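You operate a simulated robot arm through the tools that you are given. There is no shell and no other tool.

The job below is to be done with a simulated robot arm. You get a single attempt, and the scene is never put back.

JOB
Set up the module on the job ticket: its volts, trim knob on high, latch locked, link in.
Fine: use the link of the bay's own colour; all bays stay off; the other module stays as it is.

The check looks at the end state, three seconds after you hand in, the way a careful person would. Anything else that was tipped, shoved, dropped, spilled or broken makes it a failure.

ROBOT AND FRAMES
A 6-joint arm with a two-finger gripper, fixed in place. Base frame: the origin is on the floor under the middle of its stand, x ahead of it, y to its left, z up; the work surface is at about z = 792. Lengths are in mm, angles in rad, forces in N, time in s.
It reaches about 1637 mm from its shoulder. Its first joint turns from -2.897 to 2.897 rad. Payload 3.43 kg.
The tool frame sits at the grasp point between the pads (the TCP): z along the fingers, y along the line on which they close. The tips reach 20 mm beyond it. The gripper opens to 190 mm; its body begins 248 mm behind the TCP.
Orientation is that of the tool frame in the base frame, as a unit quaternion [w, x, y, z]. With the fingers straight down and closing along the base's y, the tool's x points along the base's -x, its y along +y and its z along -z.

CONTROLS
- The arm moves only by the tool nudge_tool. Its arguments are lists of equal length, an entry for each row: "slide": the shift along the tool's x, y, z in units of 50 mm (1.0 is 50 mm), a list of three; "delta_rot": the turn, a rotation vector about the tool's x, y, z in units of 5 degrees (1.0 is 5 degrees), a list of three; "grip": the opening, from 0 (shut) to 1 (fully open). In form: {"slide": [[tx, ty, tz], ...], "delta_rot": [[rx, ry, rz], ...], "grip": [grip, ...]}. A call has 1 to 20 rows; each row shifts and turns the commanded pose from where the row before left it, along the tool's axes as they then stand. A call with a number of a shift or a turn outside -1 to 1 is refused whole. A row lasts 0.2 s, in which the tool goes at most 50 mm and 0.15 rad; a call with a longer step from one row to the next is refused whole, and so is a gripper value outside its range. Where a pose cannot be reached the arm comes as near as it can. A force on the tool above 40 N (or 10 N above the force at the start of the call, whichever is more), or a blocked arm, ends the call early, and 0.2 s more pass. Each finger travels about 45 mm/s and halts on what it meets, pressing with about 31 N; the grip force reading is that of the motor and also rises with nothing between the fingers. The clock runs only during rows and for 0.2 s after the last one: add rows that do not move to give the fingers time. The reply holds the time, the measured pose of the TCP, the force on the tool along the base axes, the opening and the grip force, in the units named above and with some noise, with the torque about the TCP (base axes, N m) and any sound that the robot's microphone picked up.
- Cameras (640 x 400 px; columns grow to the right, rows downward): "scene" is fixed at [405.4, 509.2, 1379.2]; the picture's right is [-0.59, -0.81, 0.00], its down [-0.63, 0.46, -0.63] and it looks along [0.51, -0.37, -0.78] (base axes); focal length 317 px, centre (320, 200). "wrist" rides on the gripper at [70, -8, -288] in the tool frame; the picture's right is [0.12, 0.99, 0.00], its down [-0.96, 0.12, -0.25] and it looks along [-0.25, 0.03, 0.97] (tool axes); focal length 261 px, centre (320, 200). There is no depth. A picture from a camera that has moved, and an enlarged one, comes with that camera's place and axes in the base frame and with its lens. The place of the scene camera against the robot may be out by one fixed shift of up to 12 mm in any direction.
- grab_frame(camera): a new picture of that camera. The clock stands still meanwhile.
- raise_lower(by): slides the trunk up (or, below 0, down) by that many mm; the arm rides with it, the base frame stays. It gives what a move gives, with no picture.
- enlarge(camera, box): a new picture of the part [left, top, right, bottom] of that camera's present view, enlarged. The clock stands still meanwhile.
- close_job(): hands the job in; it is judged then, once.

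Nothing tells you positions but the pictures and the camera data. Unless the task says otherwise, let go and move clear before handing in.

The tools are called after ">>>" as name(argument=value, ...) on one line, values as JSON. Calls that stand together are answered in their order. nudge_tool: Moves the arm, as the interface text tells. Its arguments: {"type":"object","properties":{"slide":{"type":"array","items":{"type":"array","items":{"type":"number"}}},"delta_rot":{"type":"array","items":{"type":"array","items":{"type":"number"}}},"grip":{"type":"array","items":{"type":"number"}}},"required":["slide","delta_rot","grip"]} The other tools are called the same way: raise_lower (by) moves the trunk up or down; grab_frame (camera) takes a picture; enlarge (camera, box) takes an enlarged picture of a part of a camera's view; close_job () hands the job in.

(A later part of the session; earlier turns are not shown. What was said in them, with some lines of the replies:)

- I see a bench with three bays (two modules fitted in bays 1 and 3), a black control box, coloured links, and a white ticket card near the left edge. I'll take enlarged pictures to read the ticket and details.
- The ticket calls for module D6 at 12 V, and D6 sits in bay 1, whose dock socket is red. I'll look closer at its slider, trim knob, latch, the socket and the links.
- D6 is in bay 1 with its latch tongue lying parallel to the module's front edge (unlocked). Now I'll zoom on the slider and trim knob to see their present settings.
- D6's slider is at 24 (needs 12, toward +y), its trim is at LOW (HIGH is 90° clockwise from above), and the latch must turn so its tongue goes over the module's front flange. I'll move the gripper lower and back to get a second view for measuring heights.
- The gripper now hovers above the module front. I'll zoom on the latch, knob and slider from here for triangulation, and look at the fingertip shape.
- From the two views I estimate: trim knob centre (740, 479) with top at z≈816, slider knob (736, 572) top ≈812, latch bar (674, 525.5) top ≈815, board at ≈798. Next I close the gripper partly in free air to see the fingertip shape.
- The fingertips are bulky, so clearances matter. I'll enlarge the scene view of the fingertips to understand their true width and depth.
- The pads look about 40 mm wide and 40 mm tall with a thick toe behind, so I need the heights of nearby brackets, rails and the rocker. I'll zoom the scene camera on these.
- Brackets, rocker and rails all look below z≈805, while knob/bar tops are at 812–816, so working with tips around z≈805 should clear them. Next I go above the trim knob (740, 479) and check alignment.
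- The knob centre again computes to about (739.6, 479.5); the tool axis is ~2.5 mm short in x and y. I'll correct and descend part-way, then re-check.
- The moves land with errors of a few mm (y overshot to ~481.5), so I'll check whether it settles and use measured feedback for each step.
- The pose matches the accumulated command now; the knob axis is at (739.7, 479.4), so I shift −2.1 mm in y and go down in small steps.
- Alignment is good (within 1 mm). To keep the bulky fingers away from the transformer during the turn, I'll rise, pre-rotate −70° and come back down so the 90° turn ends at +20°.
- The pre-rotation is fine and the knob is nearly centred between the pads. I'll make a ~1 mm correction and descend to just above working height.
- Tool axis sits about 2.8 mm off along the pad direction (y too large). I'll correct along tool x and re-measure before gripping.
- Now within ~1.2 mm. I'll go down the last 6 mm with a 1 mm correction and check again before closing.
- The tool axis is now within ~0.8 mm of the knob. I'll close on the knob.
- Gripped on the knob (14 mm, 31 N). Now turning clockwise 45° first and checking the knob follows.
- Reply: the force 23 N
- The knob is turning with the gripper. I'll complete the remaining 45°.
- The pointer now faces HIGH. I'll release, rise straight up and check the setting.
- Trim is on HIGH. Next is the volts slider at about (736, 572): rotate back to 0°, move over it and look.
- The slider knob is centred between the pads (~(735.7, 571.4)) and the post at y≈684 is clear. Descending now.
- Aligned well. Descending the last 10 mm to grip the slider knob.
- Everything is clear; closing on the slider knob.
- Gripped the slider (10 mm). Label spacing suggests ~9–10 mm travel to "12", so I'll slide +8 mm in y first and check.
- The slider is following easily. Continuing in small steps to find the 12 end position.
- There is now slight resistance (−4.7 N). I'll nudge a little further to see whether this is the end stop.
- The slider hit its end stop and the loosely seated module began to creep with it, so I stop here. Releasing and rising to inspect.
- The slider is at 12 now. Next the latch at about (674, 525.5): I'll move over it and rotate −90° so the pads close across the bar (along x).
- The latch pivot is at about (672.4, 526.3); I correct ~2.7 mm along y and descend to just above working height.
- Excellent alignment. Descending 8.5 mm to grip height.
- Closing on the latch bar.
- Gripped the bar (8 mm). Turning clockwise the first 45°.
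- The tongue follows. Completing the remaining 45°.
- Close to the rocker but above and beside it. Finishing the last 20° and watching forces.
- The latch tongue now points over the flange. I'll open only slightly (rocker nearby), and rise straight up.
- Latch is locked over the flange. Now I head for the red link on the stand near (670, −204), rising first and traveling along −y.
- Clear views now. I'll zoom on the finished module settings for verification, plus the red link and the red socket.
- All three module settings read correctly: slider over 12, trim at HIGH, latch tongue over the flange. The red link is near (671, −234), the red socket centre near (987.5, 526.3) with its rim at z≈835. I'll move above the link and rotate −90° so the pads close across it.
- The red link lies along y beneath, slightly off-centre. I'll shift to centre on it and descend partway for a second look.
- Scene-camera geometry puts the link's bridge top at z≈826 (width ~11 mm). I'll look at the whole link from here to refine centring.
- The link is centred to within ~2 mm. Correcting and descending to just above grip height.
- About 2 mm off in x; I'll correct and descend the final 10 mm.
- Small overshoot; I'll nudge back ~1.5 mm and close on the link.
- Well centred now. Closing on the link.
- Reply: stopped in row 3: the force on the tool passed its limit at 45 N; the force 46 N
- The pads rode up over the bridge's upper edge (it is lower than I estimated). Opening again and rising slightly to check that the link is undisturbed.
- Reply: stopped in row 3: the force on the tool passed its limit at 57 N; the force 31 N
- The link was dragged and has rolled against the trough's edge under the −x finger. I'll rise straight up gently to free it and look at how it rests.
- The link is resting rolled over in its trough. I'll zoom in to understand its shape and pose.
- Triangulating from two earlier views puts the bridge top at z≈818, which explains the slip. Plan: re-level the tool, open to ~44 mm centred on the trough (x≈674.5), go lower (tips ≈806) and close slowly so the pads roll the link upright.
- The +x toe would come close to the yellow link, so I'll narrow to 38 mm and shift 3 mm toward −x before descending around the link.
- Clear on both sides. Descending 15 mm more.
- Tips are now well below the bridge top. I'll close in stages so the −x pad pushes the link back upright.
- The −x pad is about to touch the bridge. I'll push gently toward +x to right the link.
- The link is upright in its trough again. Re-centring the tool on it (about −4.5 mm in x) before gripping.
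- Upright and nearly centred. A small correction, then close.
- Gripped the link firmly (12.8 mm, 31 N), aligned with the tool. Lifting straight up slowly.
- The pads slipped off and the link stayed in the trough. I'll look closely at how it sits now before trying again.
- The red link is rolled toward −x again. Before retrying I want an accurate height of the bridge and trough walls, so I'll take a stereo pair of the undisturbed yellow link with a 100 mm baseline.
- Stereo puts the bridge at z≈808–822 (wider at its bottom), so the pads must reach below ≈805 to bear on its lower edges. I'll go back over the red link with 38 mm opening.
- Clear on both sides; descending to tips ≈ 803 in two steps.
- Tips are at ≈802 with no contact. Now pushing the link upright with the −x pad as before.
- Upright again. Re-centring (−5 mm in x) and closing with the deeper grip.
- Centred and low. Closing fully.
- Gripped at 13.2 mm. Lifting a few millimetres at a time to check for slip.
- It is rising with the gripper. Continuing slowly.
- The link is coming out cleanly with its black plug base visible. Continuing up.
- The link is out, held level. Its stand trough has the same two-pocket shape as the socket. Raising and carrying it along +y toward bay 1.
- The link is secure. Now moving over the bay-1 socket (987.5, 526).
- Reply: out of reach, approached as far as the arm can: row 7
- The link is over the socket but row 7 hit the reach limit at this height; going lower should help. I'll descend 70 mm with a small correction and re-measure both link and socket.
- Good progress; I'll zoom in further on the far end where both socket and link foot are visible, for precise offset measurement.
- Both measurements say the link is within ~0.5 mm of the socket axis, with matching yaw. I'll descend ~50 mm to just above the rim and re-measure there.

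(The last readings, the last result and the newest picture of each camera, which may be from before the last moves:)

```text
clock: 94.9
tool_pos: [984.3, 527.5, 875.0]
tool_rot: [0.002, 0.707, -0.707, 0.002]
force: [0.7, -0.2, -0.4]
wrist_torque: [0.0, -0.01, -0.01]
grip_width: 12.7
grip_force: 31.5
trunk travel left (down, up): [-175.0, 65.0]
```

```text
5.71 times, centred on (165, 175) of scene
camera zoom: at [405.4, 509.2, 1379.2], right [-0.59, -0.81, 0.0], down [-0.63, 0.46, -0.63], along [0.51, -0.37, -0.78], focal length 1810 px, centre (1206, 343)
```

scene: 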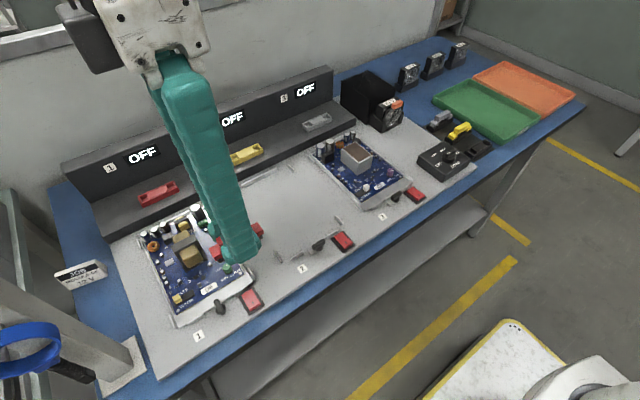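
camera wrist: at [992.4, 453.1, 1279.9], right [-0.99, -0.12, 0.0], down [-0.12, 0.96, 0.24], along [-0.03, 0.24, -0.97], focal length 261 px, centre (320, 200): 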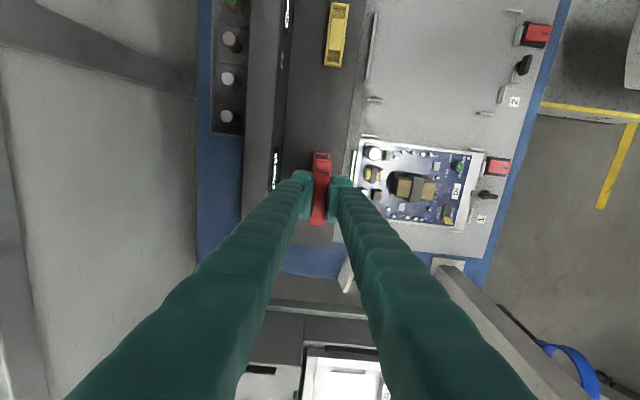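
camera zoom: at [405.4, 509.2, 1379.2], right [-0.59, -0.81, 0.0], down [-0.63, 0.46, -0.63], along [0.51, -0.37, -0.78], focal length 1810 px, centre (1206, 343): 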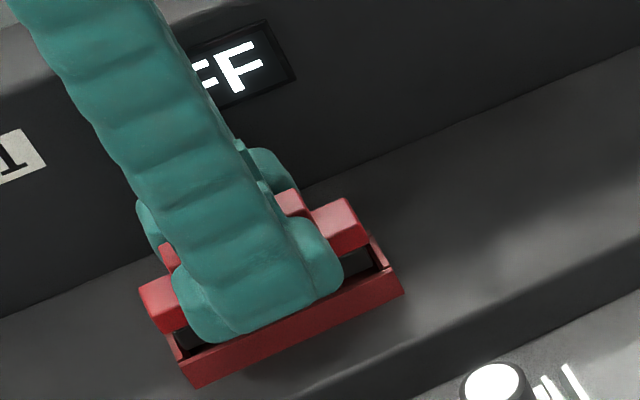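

x is aligned within ~0.2 mm; the link should move ~1.1 mm toward −y. Applying that small shift.

>>> nudge_tool(slide=[[0.022, 0, 0], [0, 0, 0], [0, 0, 0]], delta_rot=[[0, 0, 0], [0, 0, 0], [0, 0, 0]], grip=[0.0, 0.0, 0.0])

>>> enlarge(camera="wrist", box=[300, 145, 350, 180])

>>> enlarge(camera="scene", box=[135, 170, 185, 212])

```text
clock: 95.7
tool_pos: [984.1, 525.0, 875.3]
tool_rot: [-0.002, -0.707, 0.707, 0.0]
force: [0.4, 0.7, -0.3]
wrist_torque: [-0.01, -0.02, 0.01]
grip_width: 12.9
grip_force: 30.8
trunk travel left (down, up): [-175.0, 65.0]
```

```text
11.43 times, centred on (325, 162) of wrist
camera zoom: at [993.3, 455.3, 1161.7], right [-0.99, -0.12, 0.0], down [-0.12, 0.96, 0.24], along [-0.03, 0.24, -0.97], focal length 2979 px, centre (263, 629)
```

zoom: 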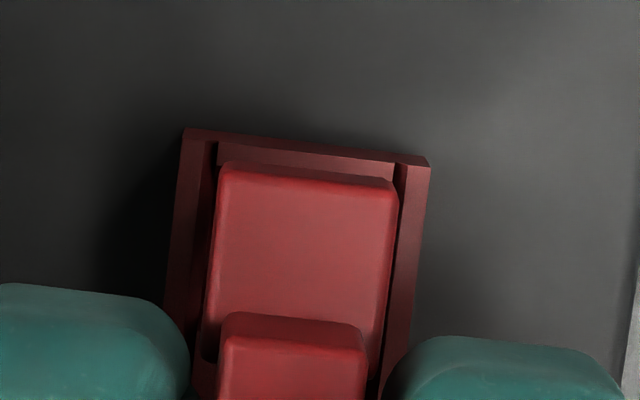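

```text
9.52 times, centred on (160, 191) of scene
camera zoom: at [405.4, 509.2, 1379.2], right [-0.59, -0.81, 0.0], down [-0.63, 0.46, -0.63], along [0.51, -0.37, -0.78], focal length 3016 px, centre (1844, 286)
```

zoom: 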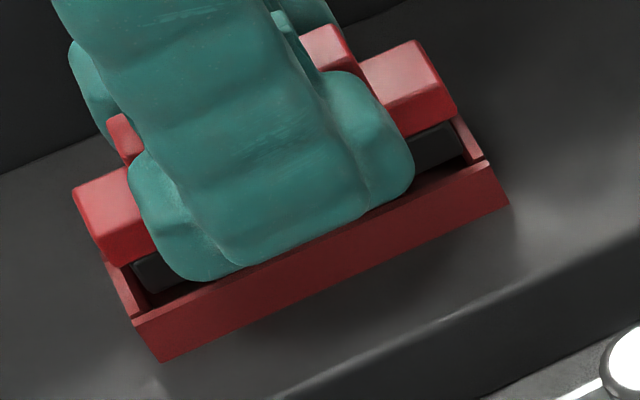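

Now within ~0.6 mm by my estimate. I'll use the trunk for a purely vertical descent, first 6 mm, then re-inspect.

>>> raise_lower(by=-6)

>>> enlarge(camera="wrist", box=[300, 145, 350, 180])

>>> enlarge(camera="scene", box=[135, 170, 185, 212])

```text
clock: 96.2
tool_pos: [984.9, 525.7, 867.9]
tool_rot: [0.002, 0.708, -0.706, 0.001]
force: [-0.4, 3.0, 0.2]
wrist_torque: [0.11, -0.01, -0.02]
grip_width: 12.7
grip_force: 30.9
trunk travel left (down, up): [-169.0, 71.0]
```

```text
11.43 times, centred on (325, 162) of wrist
camera zoom: at [993.0, 456.0, 1155.5], right [-0.99, -0.12, 0.0], down [-0.12, 0.96, 0.24], along [-0.03, 0.24, -0.97], focal length 2979 px, centre (263, 629)
```

zoom: 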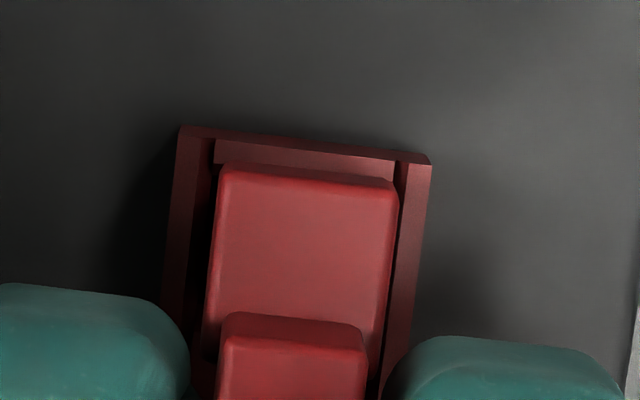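

```text
9.52 times, centred on (160, 191) of scene
camera zoom: at [405.4, 509.2, 1379.2], right [-0.59, -0.81, 0.0], down [-0.63, 0.46, -0.63], along [0.51, -0.37, -0.78], focal length 3016 px, centre (1844, 286)
```

zoom: 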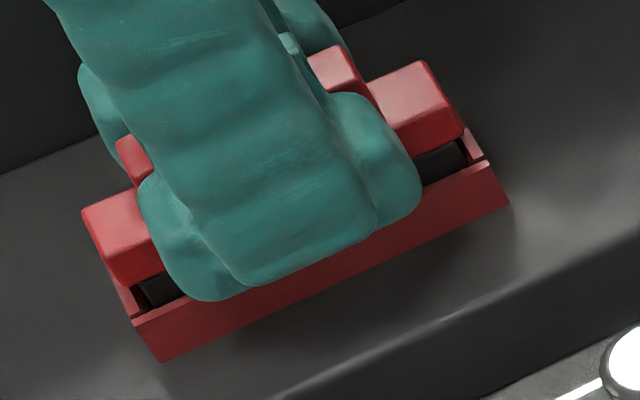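

The plugs are starting to enter (light +3 N guiding force in y). Continuing down 3 mm.

>>> raise_lower(by=-3)

>>> enlarge(camera="scene", box=[135, 170, 185, 212])

>>> enlarge(camera="wrist", box=[265, 130, 375, 235])

```text
clock: 96.8
tool_pos: [984.1, 526.3, 865.3]
tool_rot: [0.001, 0.708, -0.706, 0.001]
force: [0.2, 6.4, 4.6]
wrist_torque: [0.14, -0.01, 0.03]
grip_width: 12.9
grip_force: 31.3
trunk travel left (down, up): [-166.0, 74.0]
```

```text
9.52 times, centred on (160, 191) of scene
camera zoom: at [405.4, 509.2, 1379.2], right [-0.59, -0.81, 0.0], down [-0.63, 0.46, -0.63], along [0.51, -0.37, -0.78], focal length 3016 px, centre (1844, 286)
```

zoom: 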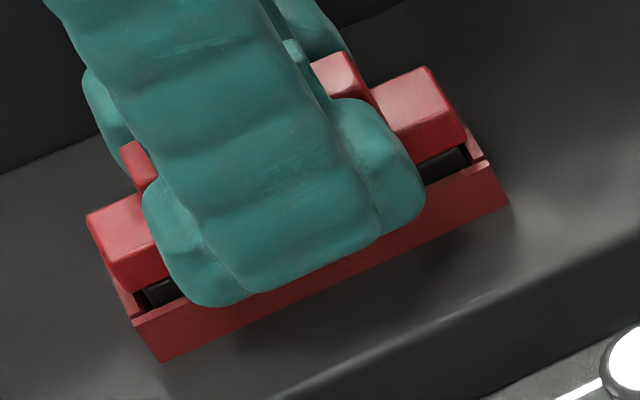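

```text
3.81 times, centred on (320, 182) of wrist
camera zoom: at [992.8, 455.9, 1153.4], right [-0.99, -0.12, 0.0], down [-0.12, 0.96, 0.25], along [-0.03, 0.24, -0.97], focal length 993 px, centre (320, 267)
```

zoom: 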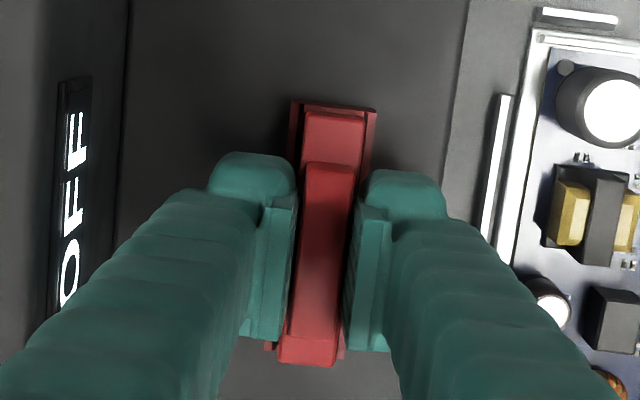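

The force (+6.4 N in y) tells me the commanded pose is ~1.3 mm too far toward −y. I'll relieve that before going further.

>>> nudge_tool(slide=[[-0.024, 0, 0], [0, 0, 0]], delta_rot=[[0, 0, 0], [0, 0, 0]], grip=[0.0, 0.0])

>>> enlarge(camera="scene", box=[135, 170, 185, 212])

>>> enlarge(camera="wrist", box=[300, 145, 350, 180])

```text
clock: 97.4
tool_pos: [984.5, 526.1, 864.9]
tool_rot: [0.001, 0.707, -0.707, 0.001]
force: [-2.0, 1.3, 4.9]
wrist_torque: [0.01, 0.05, -0.01]
grip_width: 12.8
grip_force: 30.7
trunk travel left (down, up): [-166.0, 74.0]
```

```text
9.52 times, centred on (160, 191) of scene
camera zoom: at [405.4, 509.2, 1379.2], right [-0.59, -0.81, 0.0], down [-0.63, 0.46, -0.63], along [0.51, -0.37, -0.78], focal length 3016 px, centre (1844, 286)
```

zoom: 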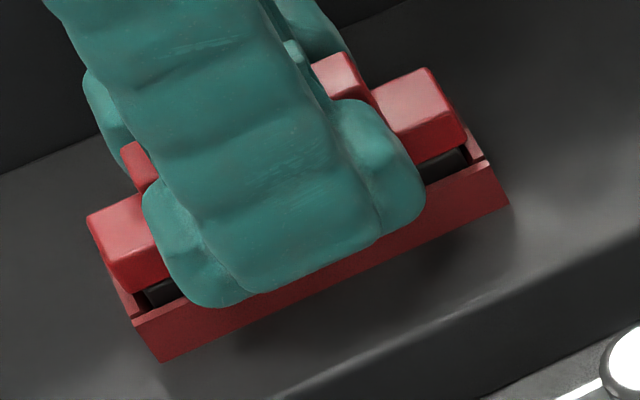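

```text
11.43 times, centred on (325, 162) of wrist
camera zoom: at [993.0, 456.1, 1153.0], right [-0.99, -0.12, 0.0], down [-0.12, 0.96, 0.24], along [-0.03, 0.24, -0.97], focal length 2979 px, centre (263, 629)
```

zoom: 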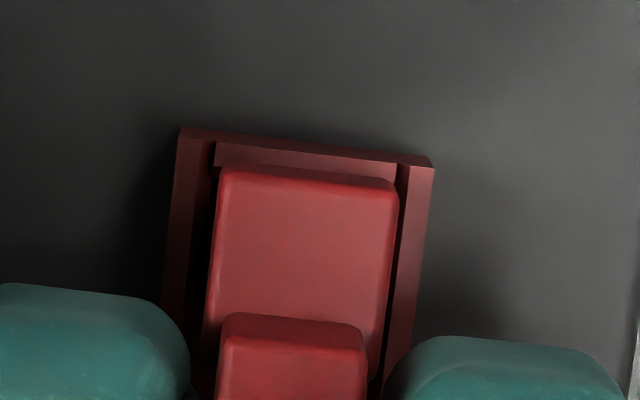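

Lateral forces are small now, with ~5 N vertical. Lowering 2 mm more to see whether it slides in or is blocked.

>>> raise_lower(by=-2)

>>> enlarge(camera="scene", box=[135, 170, 185, 212])

>>> enlarge(camera="wrist", box=[300, 145, 350, 180])

```text
clock: 97.9
tool_pos: [984.3, 526.5, 863.7]
tool_rot: [0.002, 0.707, -0.707, 0.0]
force: [-1.6, -0.3, 4.5]
wrist_torque: [0.03, 0.06, 0.01]
grip_width: 12.8
grip_force: 30.7
trunk travel left (down, up): [-164.0, 76.0]
```

```text
9.52 times, centred on (160, 191) of scene
camera zoom: at [405.4, 509.2, 1379.2], right [-0.59, -0.81, 0.0], down [-0.63, 0.46, -0.63], along [0.51, -0.37, -0.78], focal length 3016 px, centre (1844, 286)
```

zoom: 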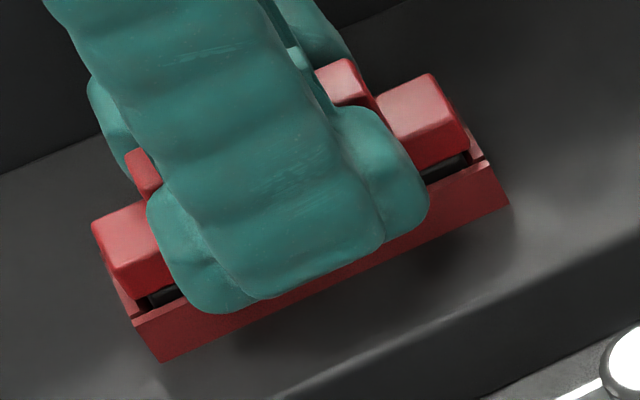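

```text
11.43 times, centred on (325, 162) of wrist
camera zoom: at [993.2, 456.1, 1150.7], right [-0.99, -0.12, 0.0], down [-0.12, 0.96, 0.24], along [-0.03, 0.24, -0.97], focal length 2979 px, centre (263, 629)
```

zoom: 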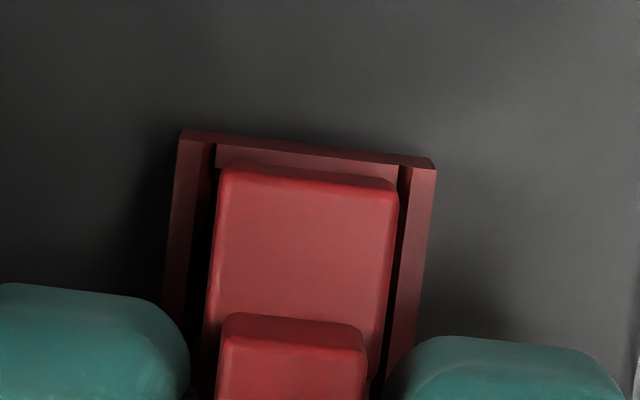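

It slides in with steady ~4.5 N. Continuing in 2 mm steps.

>>> raise_lower(by=-2)

>>> enlarge(camera="scene", box=[135, 170, 185, 212])

```text
clock: 98.4
tool_pos: [985.8, 526.7, 861.9]
tool_rot: [-0.001, -0.707, 0.707, -0.002]
force: [-2.2, -0.3, 5.7]
wrist_torque: [0.14, 0.02, 0.0]
grip_width: 13.0
grip_force: 30.8
trunk travel left (down, up): [-162.0, 78.0]
```

```text
9.52 times, centred on (160, 191) of scene
camera zoom: at [405.4, 509.2, 1379.2], right [-0.59, -0.81, 0.0], down [-0.63, 0.46, -0.63], along [0.51, -0.37, -0.78], focal length 3016 px, centre (1844, 286)
```

zoom: 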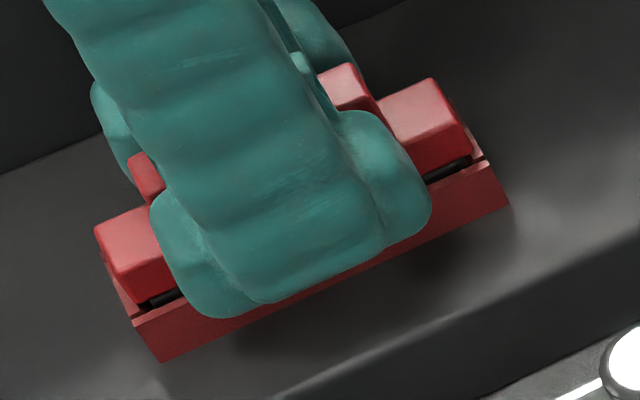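

>>> raise_lower(by=-2)

>>> enlarge(camera="scene", box=[135, 170, 185, 212])

>>> enlarge(camera="wrist", box=[265, 130, 375, 235])

```text
clock: 98.9
tool_pos: [983.7, 526.2, 860.1]
tool_rot: [0.0, 0.707, -0.707, 0.001]
force: [1.0, -0.5, 20.6]
wrist_torque: [0.36, -0.05, -0.01]
grip_width: 12.6
grip_force: 30.5
trunk travel left (down, up): [-160.0, 80.0]
```

```text
9.52 times, centred on (160, 191) of scene
camera zoom: at [405.4, 509.2, 1379.2], right [-0.59, -0.81, 0.0], down [-0.63, 0.46, -0.63], along [0.51, -0.37, -0.78], focal length 3016 px, centre (1844, 286)
```

zoom: 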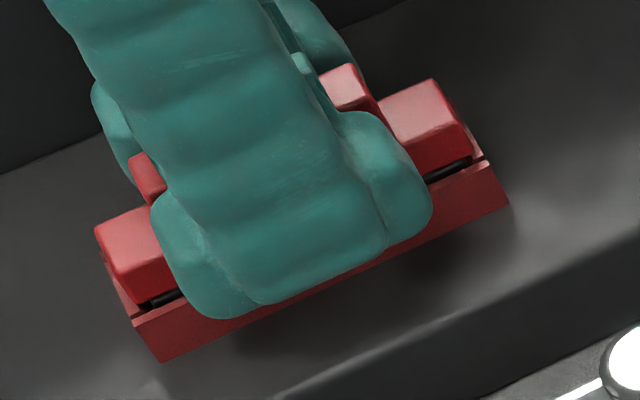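

```text
3.81 times, centred on (320, 182) of wrist
camera zoom: at [992.5, 455.6, 1148.9], right [-0.99, -0.12, 0.0], down [-0.12, 0.96, 0.25], along [-0.03, 0.24, -0.97], focal length 993 px, centre (320, 267)
```

zoom: 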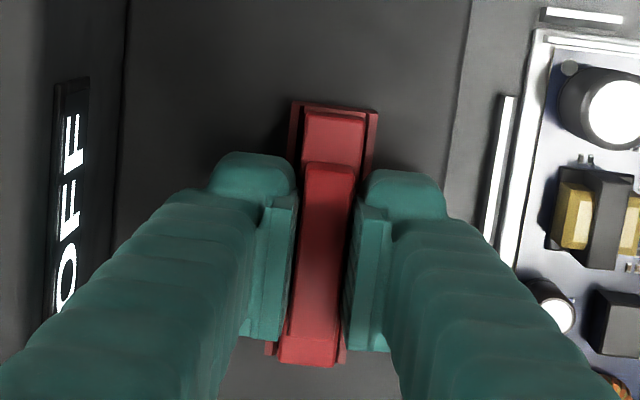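

Vertical force jumped to ~20 N and the link stopped: it looks seated. I'll press 1 mm more to confirm it's bottomed and to seat it fully.

>>> raise_lower(by=-1.5)

>>> enlarge(camera="scene", box=[135, 170, 185, 212])

>>> enlarge(camera="wrist", box=[300, 145, 350, 180])

```text
clock: 99.4
tool_pos: [985.6, 523.8, 860.4]
tool_rot: [0.0, -0.707, 0.707, -0.002]
force: [3.5, 0.2, 28.2]
wrist_torque: [0.01, -0.03, 0.0]
grip_width: 12.7
grip_force: 31.6
trunk travel left (down, up): [-158.0, 81.0]
```

```text
9.52 times, centred on (160, 191) of scene
camera zoom: at [405.4, 509.2, 1379.2], right [-0.59, -0.81, 0.0], down [-0.63, 0.46, -0.63], along [0.51, -0.37, -0.78], focal length 3016 px, centre (1844, 286)
```

zoom: 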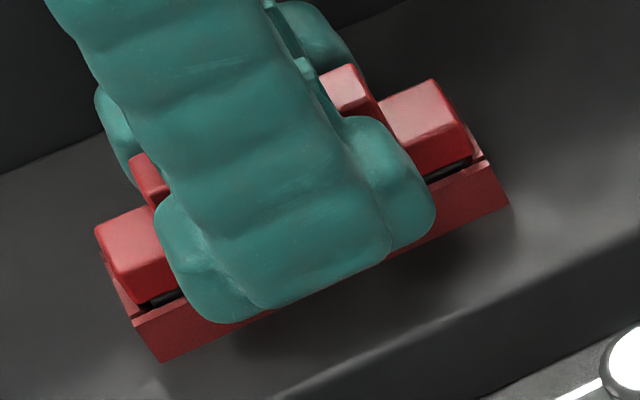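

```text
11.43 times, centred on (325, 162) of wrist
camera zoom: at [992.3, 455.6, 1147.4], right [-0.99, -0.12, 0.0], down [-0.12, 0.96, 0.25], along [-0.03, 0.24, -0.97], focal length 2979 px, centre (263, 629)
```

zoom: 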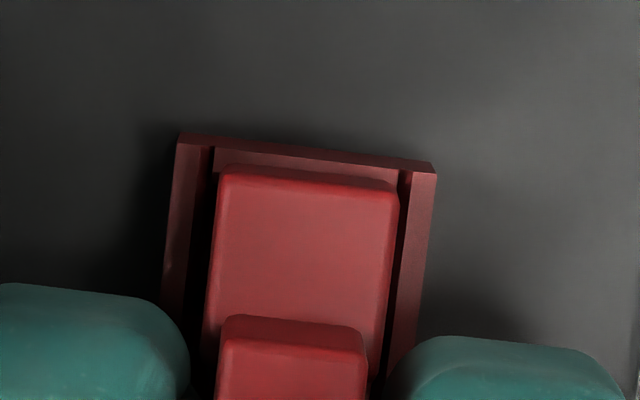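

The link is bottomed out (the pads slipped down it slightly under 28 N). I'll relieve the load, then open the fingers gently and rise.

>>> raise_lower(by=3)

>>> nudge_tool(slide=[[0, 0, 0], [0, 0, 0], [0, 0, 0]], delta_rot=[[0, 0, 0], [0, 0, 0], [0, 0, 0]], grip=[0.12, 0.12, 0.12])

>>> enlarge(camera="scene", box=[125, 160, 195, 215])

>>> enlarge(camera="wrist", box=[265, 130, 375, 235])

```text
clock: 100.0
tool_pos: [984.3, 526.6, 860.0]
tool_rot: [0.002, 0.707, -0.707, 0.0]
force: [3.2, 0.2, 10.9]
wrist_torque: [0.18, 0.0, 0.0]
grip_width: 12.9
grip_force: 30.8
trunk travel left (down, up): [-162.0, 78.0]
```

```text
clock: 100.8
tool_pos: [984.4, 526.1, 860.5]
tool_rot: [0.002, 0.707, -0.707, 0.001]
force: [0.0, 0.6, -0.1]
wrist_torque: [0.02, 0.0, 0.01]
grip_width: 22.9
grip_force: 0.0
trunk travel left (down, up): [-162.0, 78.0]
```

```text
7.27 times, centred on (160, 188) of scene
camera zoom: at [405.4, 509.2, 1379.2], right [-0.59, -0.81, 0.0], down [-0.63, 0.46, -0.63], along [0.51, -0.37, -0.78], focal length 2303 px, centre (1484, 291)
```

zoom: 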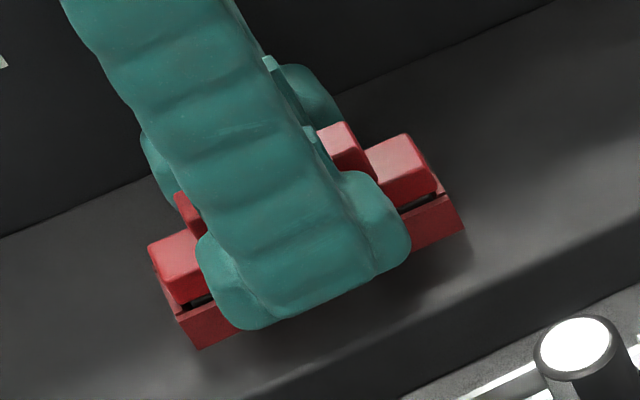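

```text
3.81 times, centred on (320, 182) of wrist
camera zoom: at [993.2, 456.5, 1148.0], right [-0.99, -0.12, 0.0], down [-0.12, 0.96, 0.24], along [-0.03, 0.24, -0.97], focal length 993 px, centre (320, 267)
```

zoom: 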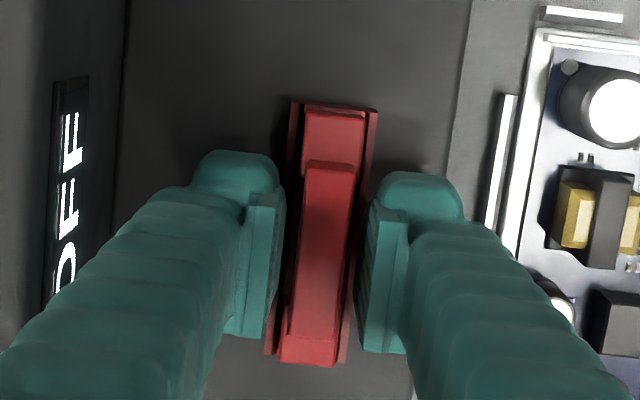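

Released without disturbing it. Raising straight up via the trunk and inspecting the link's seating.

>>> raise_lower(by=45)

>>> enlarge(camera="scene", box=[135, 170, 185, 212])

>>> enlarge(camera="wrist", box=[280, 140, 360, 225])

>>> enlarge(camera="scene", box=[438, 110, 478, 145])

```text
clock: 101.6
tool_pos: [984.0, 526.4, 905.5]
tool_rot: [0.002, 0.707, -0.707, 0.001]
force: [0.2, 0.0, -0.5]
wrist_torque: [0.0, 0.0, 0.03]
grip_width: 22.9
grip_force: 0.0
trunk travel left (down, up): [-207.0, 33.0]
```

```text
9.52 times, centred on (160, 191) of scene
camera zoom: at [405.4, 509.2, 1379.2], right [-0.59, -0.81, 0.0], down [-0.63, 0.46, -0.63], along [0.51, -0.37, -0.78], focal length 3016 px, centre (1844, 286)
```

zoom: 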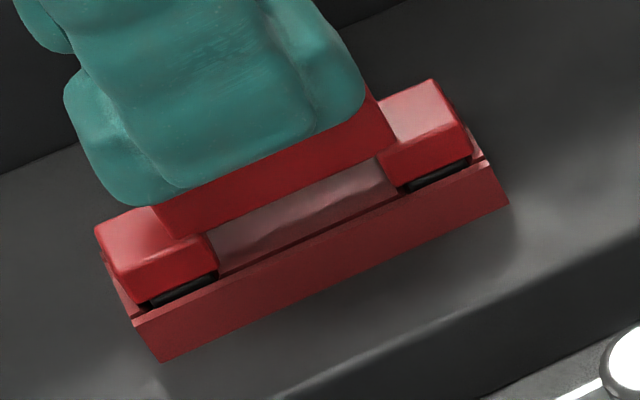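

```text
4.71 times, centred on (320, 182) of wrist
camera zoom: at [993.4, 456.4, 1192.8], right [-0.99, -0.12, 0.0], down [-0.12, 0.96, 0.24], along [-0.03, 0.24, -0.97], focal length 1227 px, centre (320, 282)
```

zoom: 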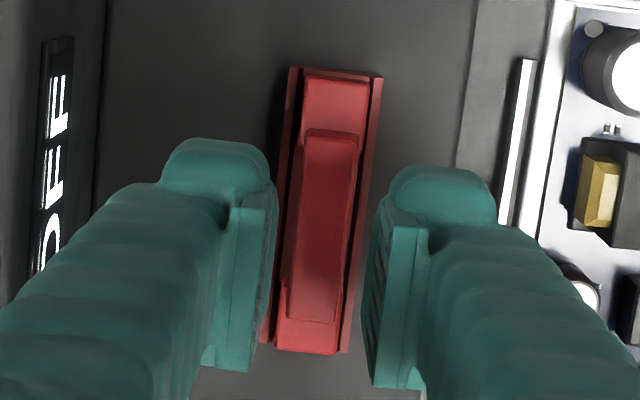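

```text
11.43 times, centred on (458, 128) of scene
camera zoom: at [405.4, 509.2, 1379.2], right [-0.59, -0.81, 0.0], down [-0.63, 0.46, -0.63], along [0.51, -0.37, -0.78], focal length 3619 px, centre (-1257, 1029)
```

zoom: 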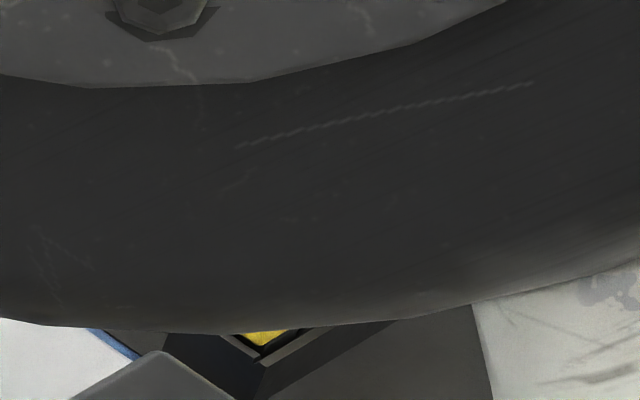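

The link sits evenly in the socket with both plugs down. Now I'll withdraw: up, back over the bench, away from everything, then inspect the whole scene.

>>> nudge_tool(slide=[[0, 0, -0.8], [0, 0.9, 0], [0, 0.9, -0.2], [0, 0.9, -0.3], [0, 0.9, -0.3], [0, 0.9, -0.3], [0, 0.9, -0.3], [0.9, 0, 0], [0.9, 0, 0], [0.9, 0, 0], [0.9, 0, 0], [0, 0, 0], [0, 0, 0]], delta_rot=[[0, 0, 0], [0, 0, 0], [0, 0, 0], [0, 0, 0], [0, 0, 0], [0, 0, 0], [0, 0, 0], [0, 0, 0], [0, 0, 0], [0, 0, 0], [0, 0, 0], [0, 0, 0], [0, 0, 0]], grip=[0.12, 0.12, 0.12, 0.12, 0.12, 0.12, 0.12, 0.12, 0.12, 0.12, 0.12, 0.12, 0.12])

>>> grab_frame(camera="scene")

>>> grab_frame(camera="wrist")

```text
clock: 104.4
tool_pos: [712.7, 345.2, 1017.4]
tool_rot: [0.002, 0.707, -0.707, 0.0]
force: [0.4, -0.6, 0.6]
wrist_torque: [0.02, -0.03, 0.0]
grip_width: 22.8
grip_force: 0.1
trunk travel left (down, up): [-207.0, 33.0]
```

```text
taken
```

scene: 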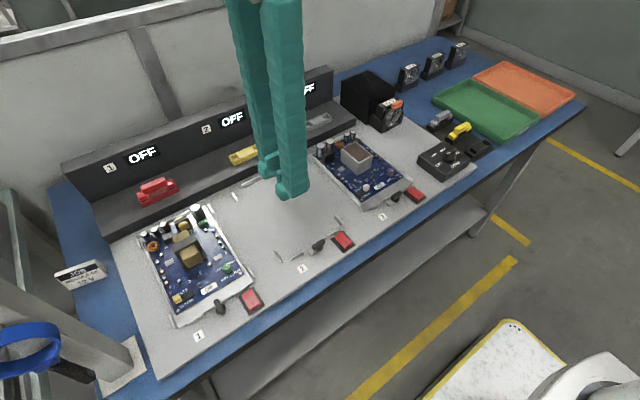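

```text
taken
camera wrist: at [721.2, 275.1, 1305.1], right [-0.99, -0.12, 0.0], down [-0.12, 0.96, 0.24], along [-0.03, 0.24, -0.97], focal length 261 px, centre (320, 200)
```

wrist: 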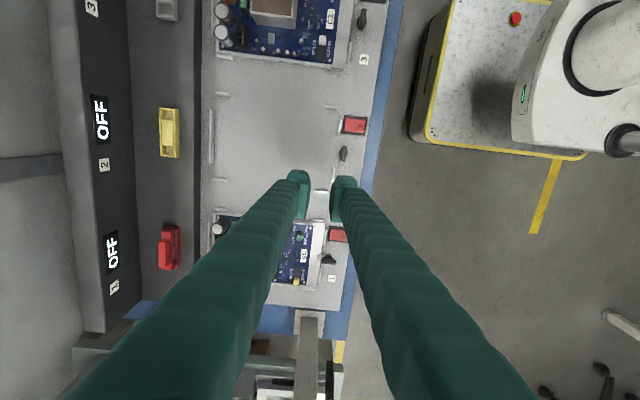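

Everything looks in place. I'll zoom in on the link, the module, the stand and the displays for a final check.

>>> enlarge(camera="scene", box=[125, 160, 195, 215])

>>> enlarge(camera="scene", box=[140, 200, 270, 320])

>>> enlarge(camera="scene", box=[400, 90, 520, 190])

>>> enlarge(camera="scene", box=[455, 120, 505, 165])

>>> enlarge(camera="scene", box=[300, 100, 440, 230])

>>> enlarge(camera="wrist", box=[140, 205, 200, 285])

```text
7.27 times, centred on (160, 188) of scene
camera zoom: at [405.4, 509.2, 1379.2], right [-0.59, -0.81, 0.0], down [-0.63, 0.46, -0.63], along [0.51, -0.37, -0.78], focal length 2303 px, centre (1484, 291)
```

zoom: 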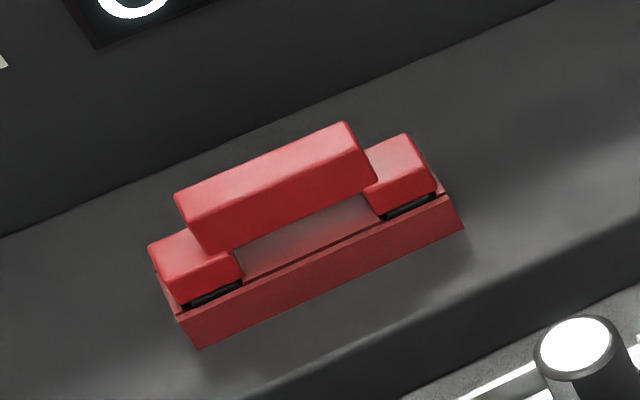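

```text
3.33 times, centred on (205, 260) of scene
camera zoom: at [405.4, 509.2, 1379.2], right [-0.59, -0.81, 0.0], down [-0.63, 0.46, -0.63], along [0.51, -0.37, -0.78], focal length 1056 px, centre (703, 0)
```

zoom: 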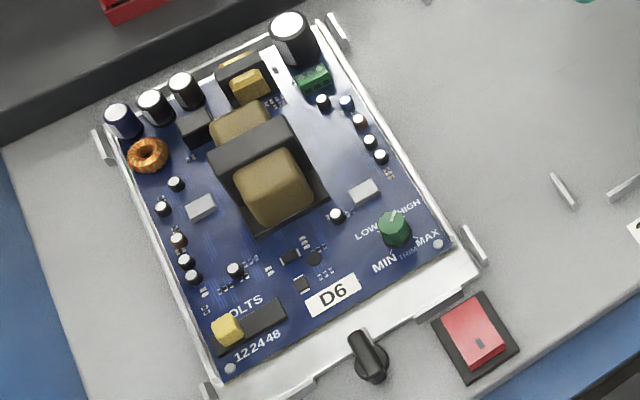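

```text
4.00 times, centred on (460, 140) of scene
camera zoom: at [405.4, 509.2, 1379.2], right [-0.59, -0.81, 0.0], down [-0.63, 0.46, -0.63], along [0.51, -0.37, -0.78], focal length 1267 px, centre (-240, 440)
```

zoom: 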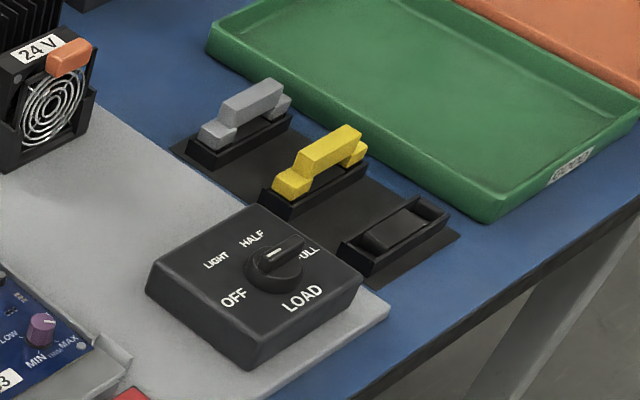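

```text
8.89 times, centred on (480, 142) of scene
camera zoom: at [405.4, 509.2, 1379.2], right [-0.59, -0.81, 0.0], down [-0.63, 0.46, -0.63], along [0.51, -0.37, -0.78], focal length 2815 px, centre (-1102, 711)
```

zoom: 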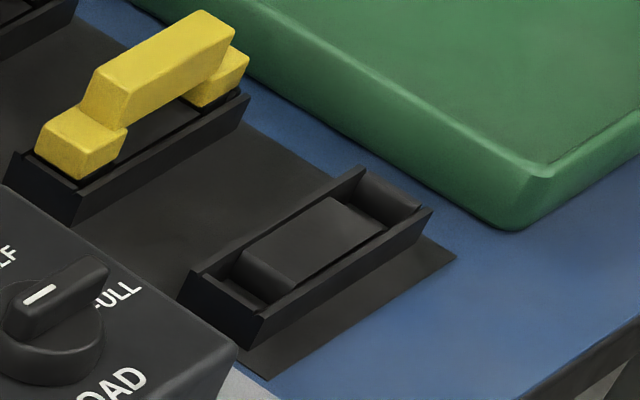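

```text
3.08 times, centred on (370, 165) of scene
camera zoom: at [405.4, 509.2, 1379.2], right [-0.59, -0.81, 0.0], down [-0.63, 0.46, -0.63], along [0.51, -0.37, -0.78], focal length 974 px, centre (166, 308)
```

zoom: 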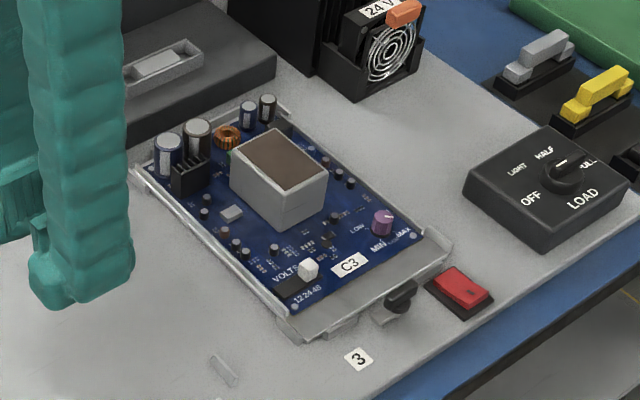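

```text
5.00 times, centred on (170, 245) of wrist
camera zoom: at [721.2, 275.1, 1305.1], right [-0.99, -0.12, 0.0], down [-0.12, 0.96, 0.24], along [-0.03, 0.24, -0.97], focal length 1303 px, centre (1070, -25)
```

zoom: 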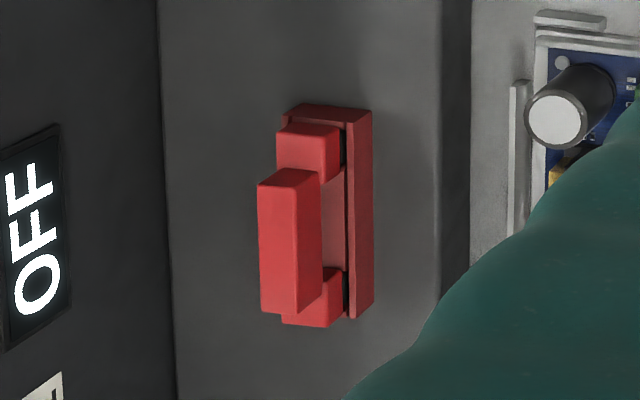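

The stand hasn't moved, the link is seated as deep as the untouched yellow one, and bays 2 and 3 are unchanged. One last top-down check of latch, trim and slider plus the displays.

>>> nudge_tool(slide=[[0.9, 0, -0.3], [0.9, 0, -0.3], [0.5, 0, 0], [0, 0, 0], [0, 0, 0]], delta_rot=[[0, 0, 0], [0, 0, 0], [0, 0, 0], [0, 0, 0], [0, 0, 0]], grip=[0.12, 0.12, 0.12, 0.12, 0.12])

>>> grab_frame(camera="wrist")

>>> enlarge(camera="scene", box=[60, 60, 350, 240])

>>> enlarge(camera="scene", box=[165, 260, 265, 325])

```text
clock: 105.6
tool_pos: [713.8, 232.1, 1048.4]
tool_rot: [0.002, 0.708, -0.706, 0.0]
force: [0.5, 0.5, -0.1]
wrist_torque: [0.02, -0.03, 0.0]
grip_width: 23.0
grip_force: 0.1
trunk travel left (down, up): [-207.0, 33.0]
```

```text
taken
camera wrist: at [723.0, 162.3, 1336.2], right [-0.99, -0.12, 0.0], down [-0.12, 0.96, 0.24], along [-0.03, 0.24, -0.97], focal length 261 px, centre (320, 200)
```

wrist: 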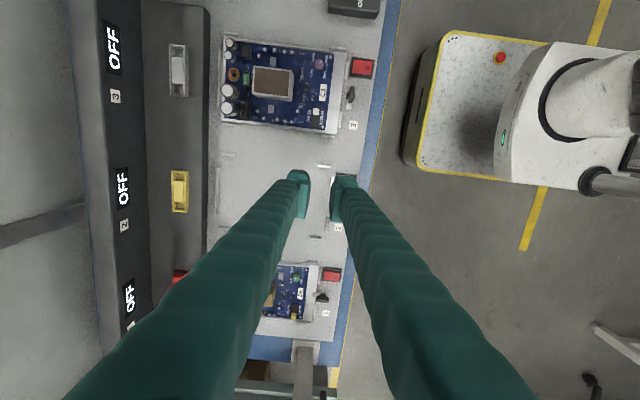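

```text
2.21 times, centred on (205, 150) of scene
camera zoom: at [405.4, 509.2, 1379.2], right [-0.59, -0.81, 0.0], down [-0.63, 0.46, -0.63], along [0.51, -0.37, -0.78], focal length 699 px, centre (574, 310)
```

zoom: 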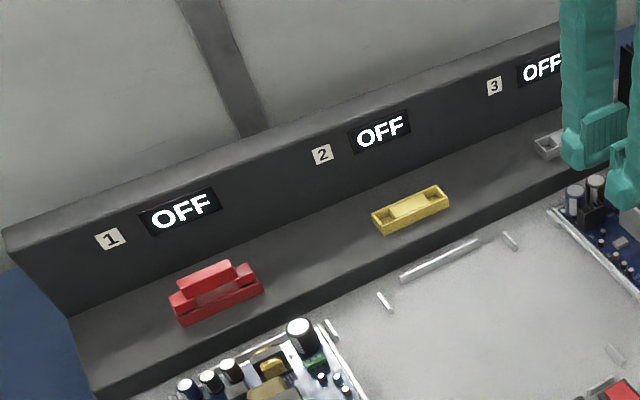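

```text
6.15 times, centred on (215, 292) of scene
camera zoom: at [405.4, 509.2, 1379.2], right [-0.59, -0.81, 0.0], down [-0.63, 0.46, -0.63], along [0.51, -0.37, -0.78], focal length 1949 px, centre (966, -369)
```

zoom: 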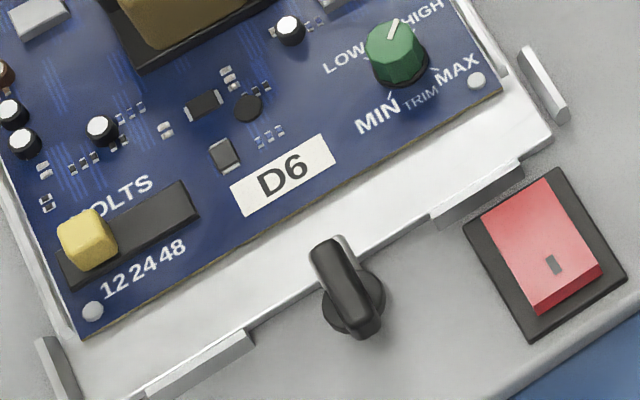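

D6 is at 12 V with the trim on HIGH, the latch tongue locked over the flange and the red link seated in bay 1. All three displays read OFF, module C3 is unchanged and the gripper is empty and clear, so I'm handing in.

>>> close_job()

```text
The job is handed in.
```

I set up module D6 in bay 1 as the ticket asks and handed the job in; I don't have the result of the check yet.

- **Volts:** the slider is on 12, moved from 24 until it hit its stop.
- **Trim:** the knob points at HIGH, turned from LOW.
- **Latch:** the tongue is turned 90° and sits over the module's front flange.
- **Link:** the red link is in bay 1's red socket. It stopped moving under about 28 N, and sits as deep as the untouched yellow link does in its stand.
- **Left alone:** all three displays read OFF, and module C3 looks unchanged.

Two things did not go cleanly:

- **D6 shifted slightly:** pushing the slider against its stop moved the module about 1 mm sideways between its brackets. I left it there.
- **The red link was hard to pick up:** on my first grip I closed too high and rolled it over in its stand, and a second grip slipped off. I stood it upright and lifted it cleanly on the third. The stand and the other links were not moved.
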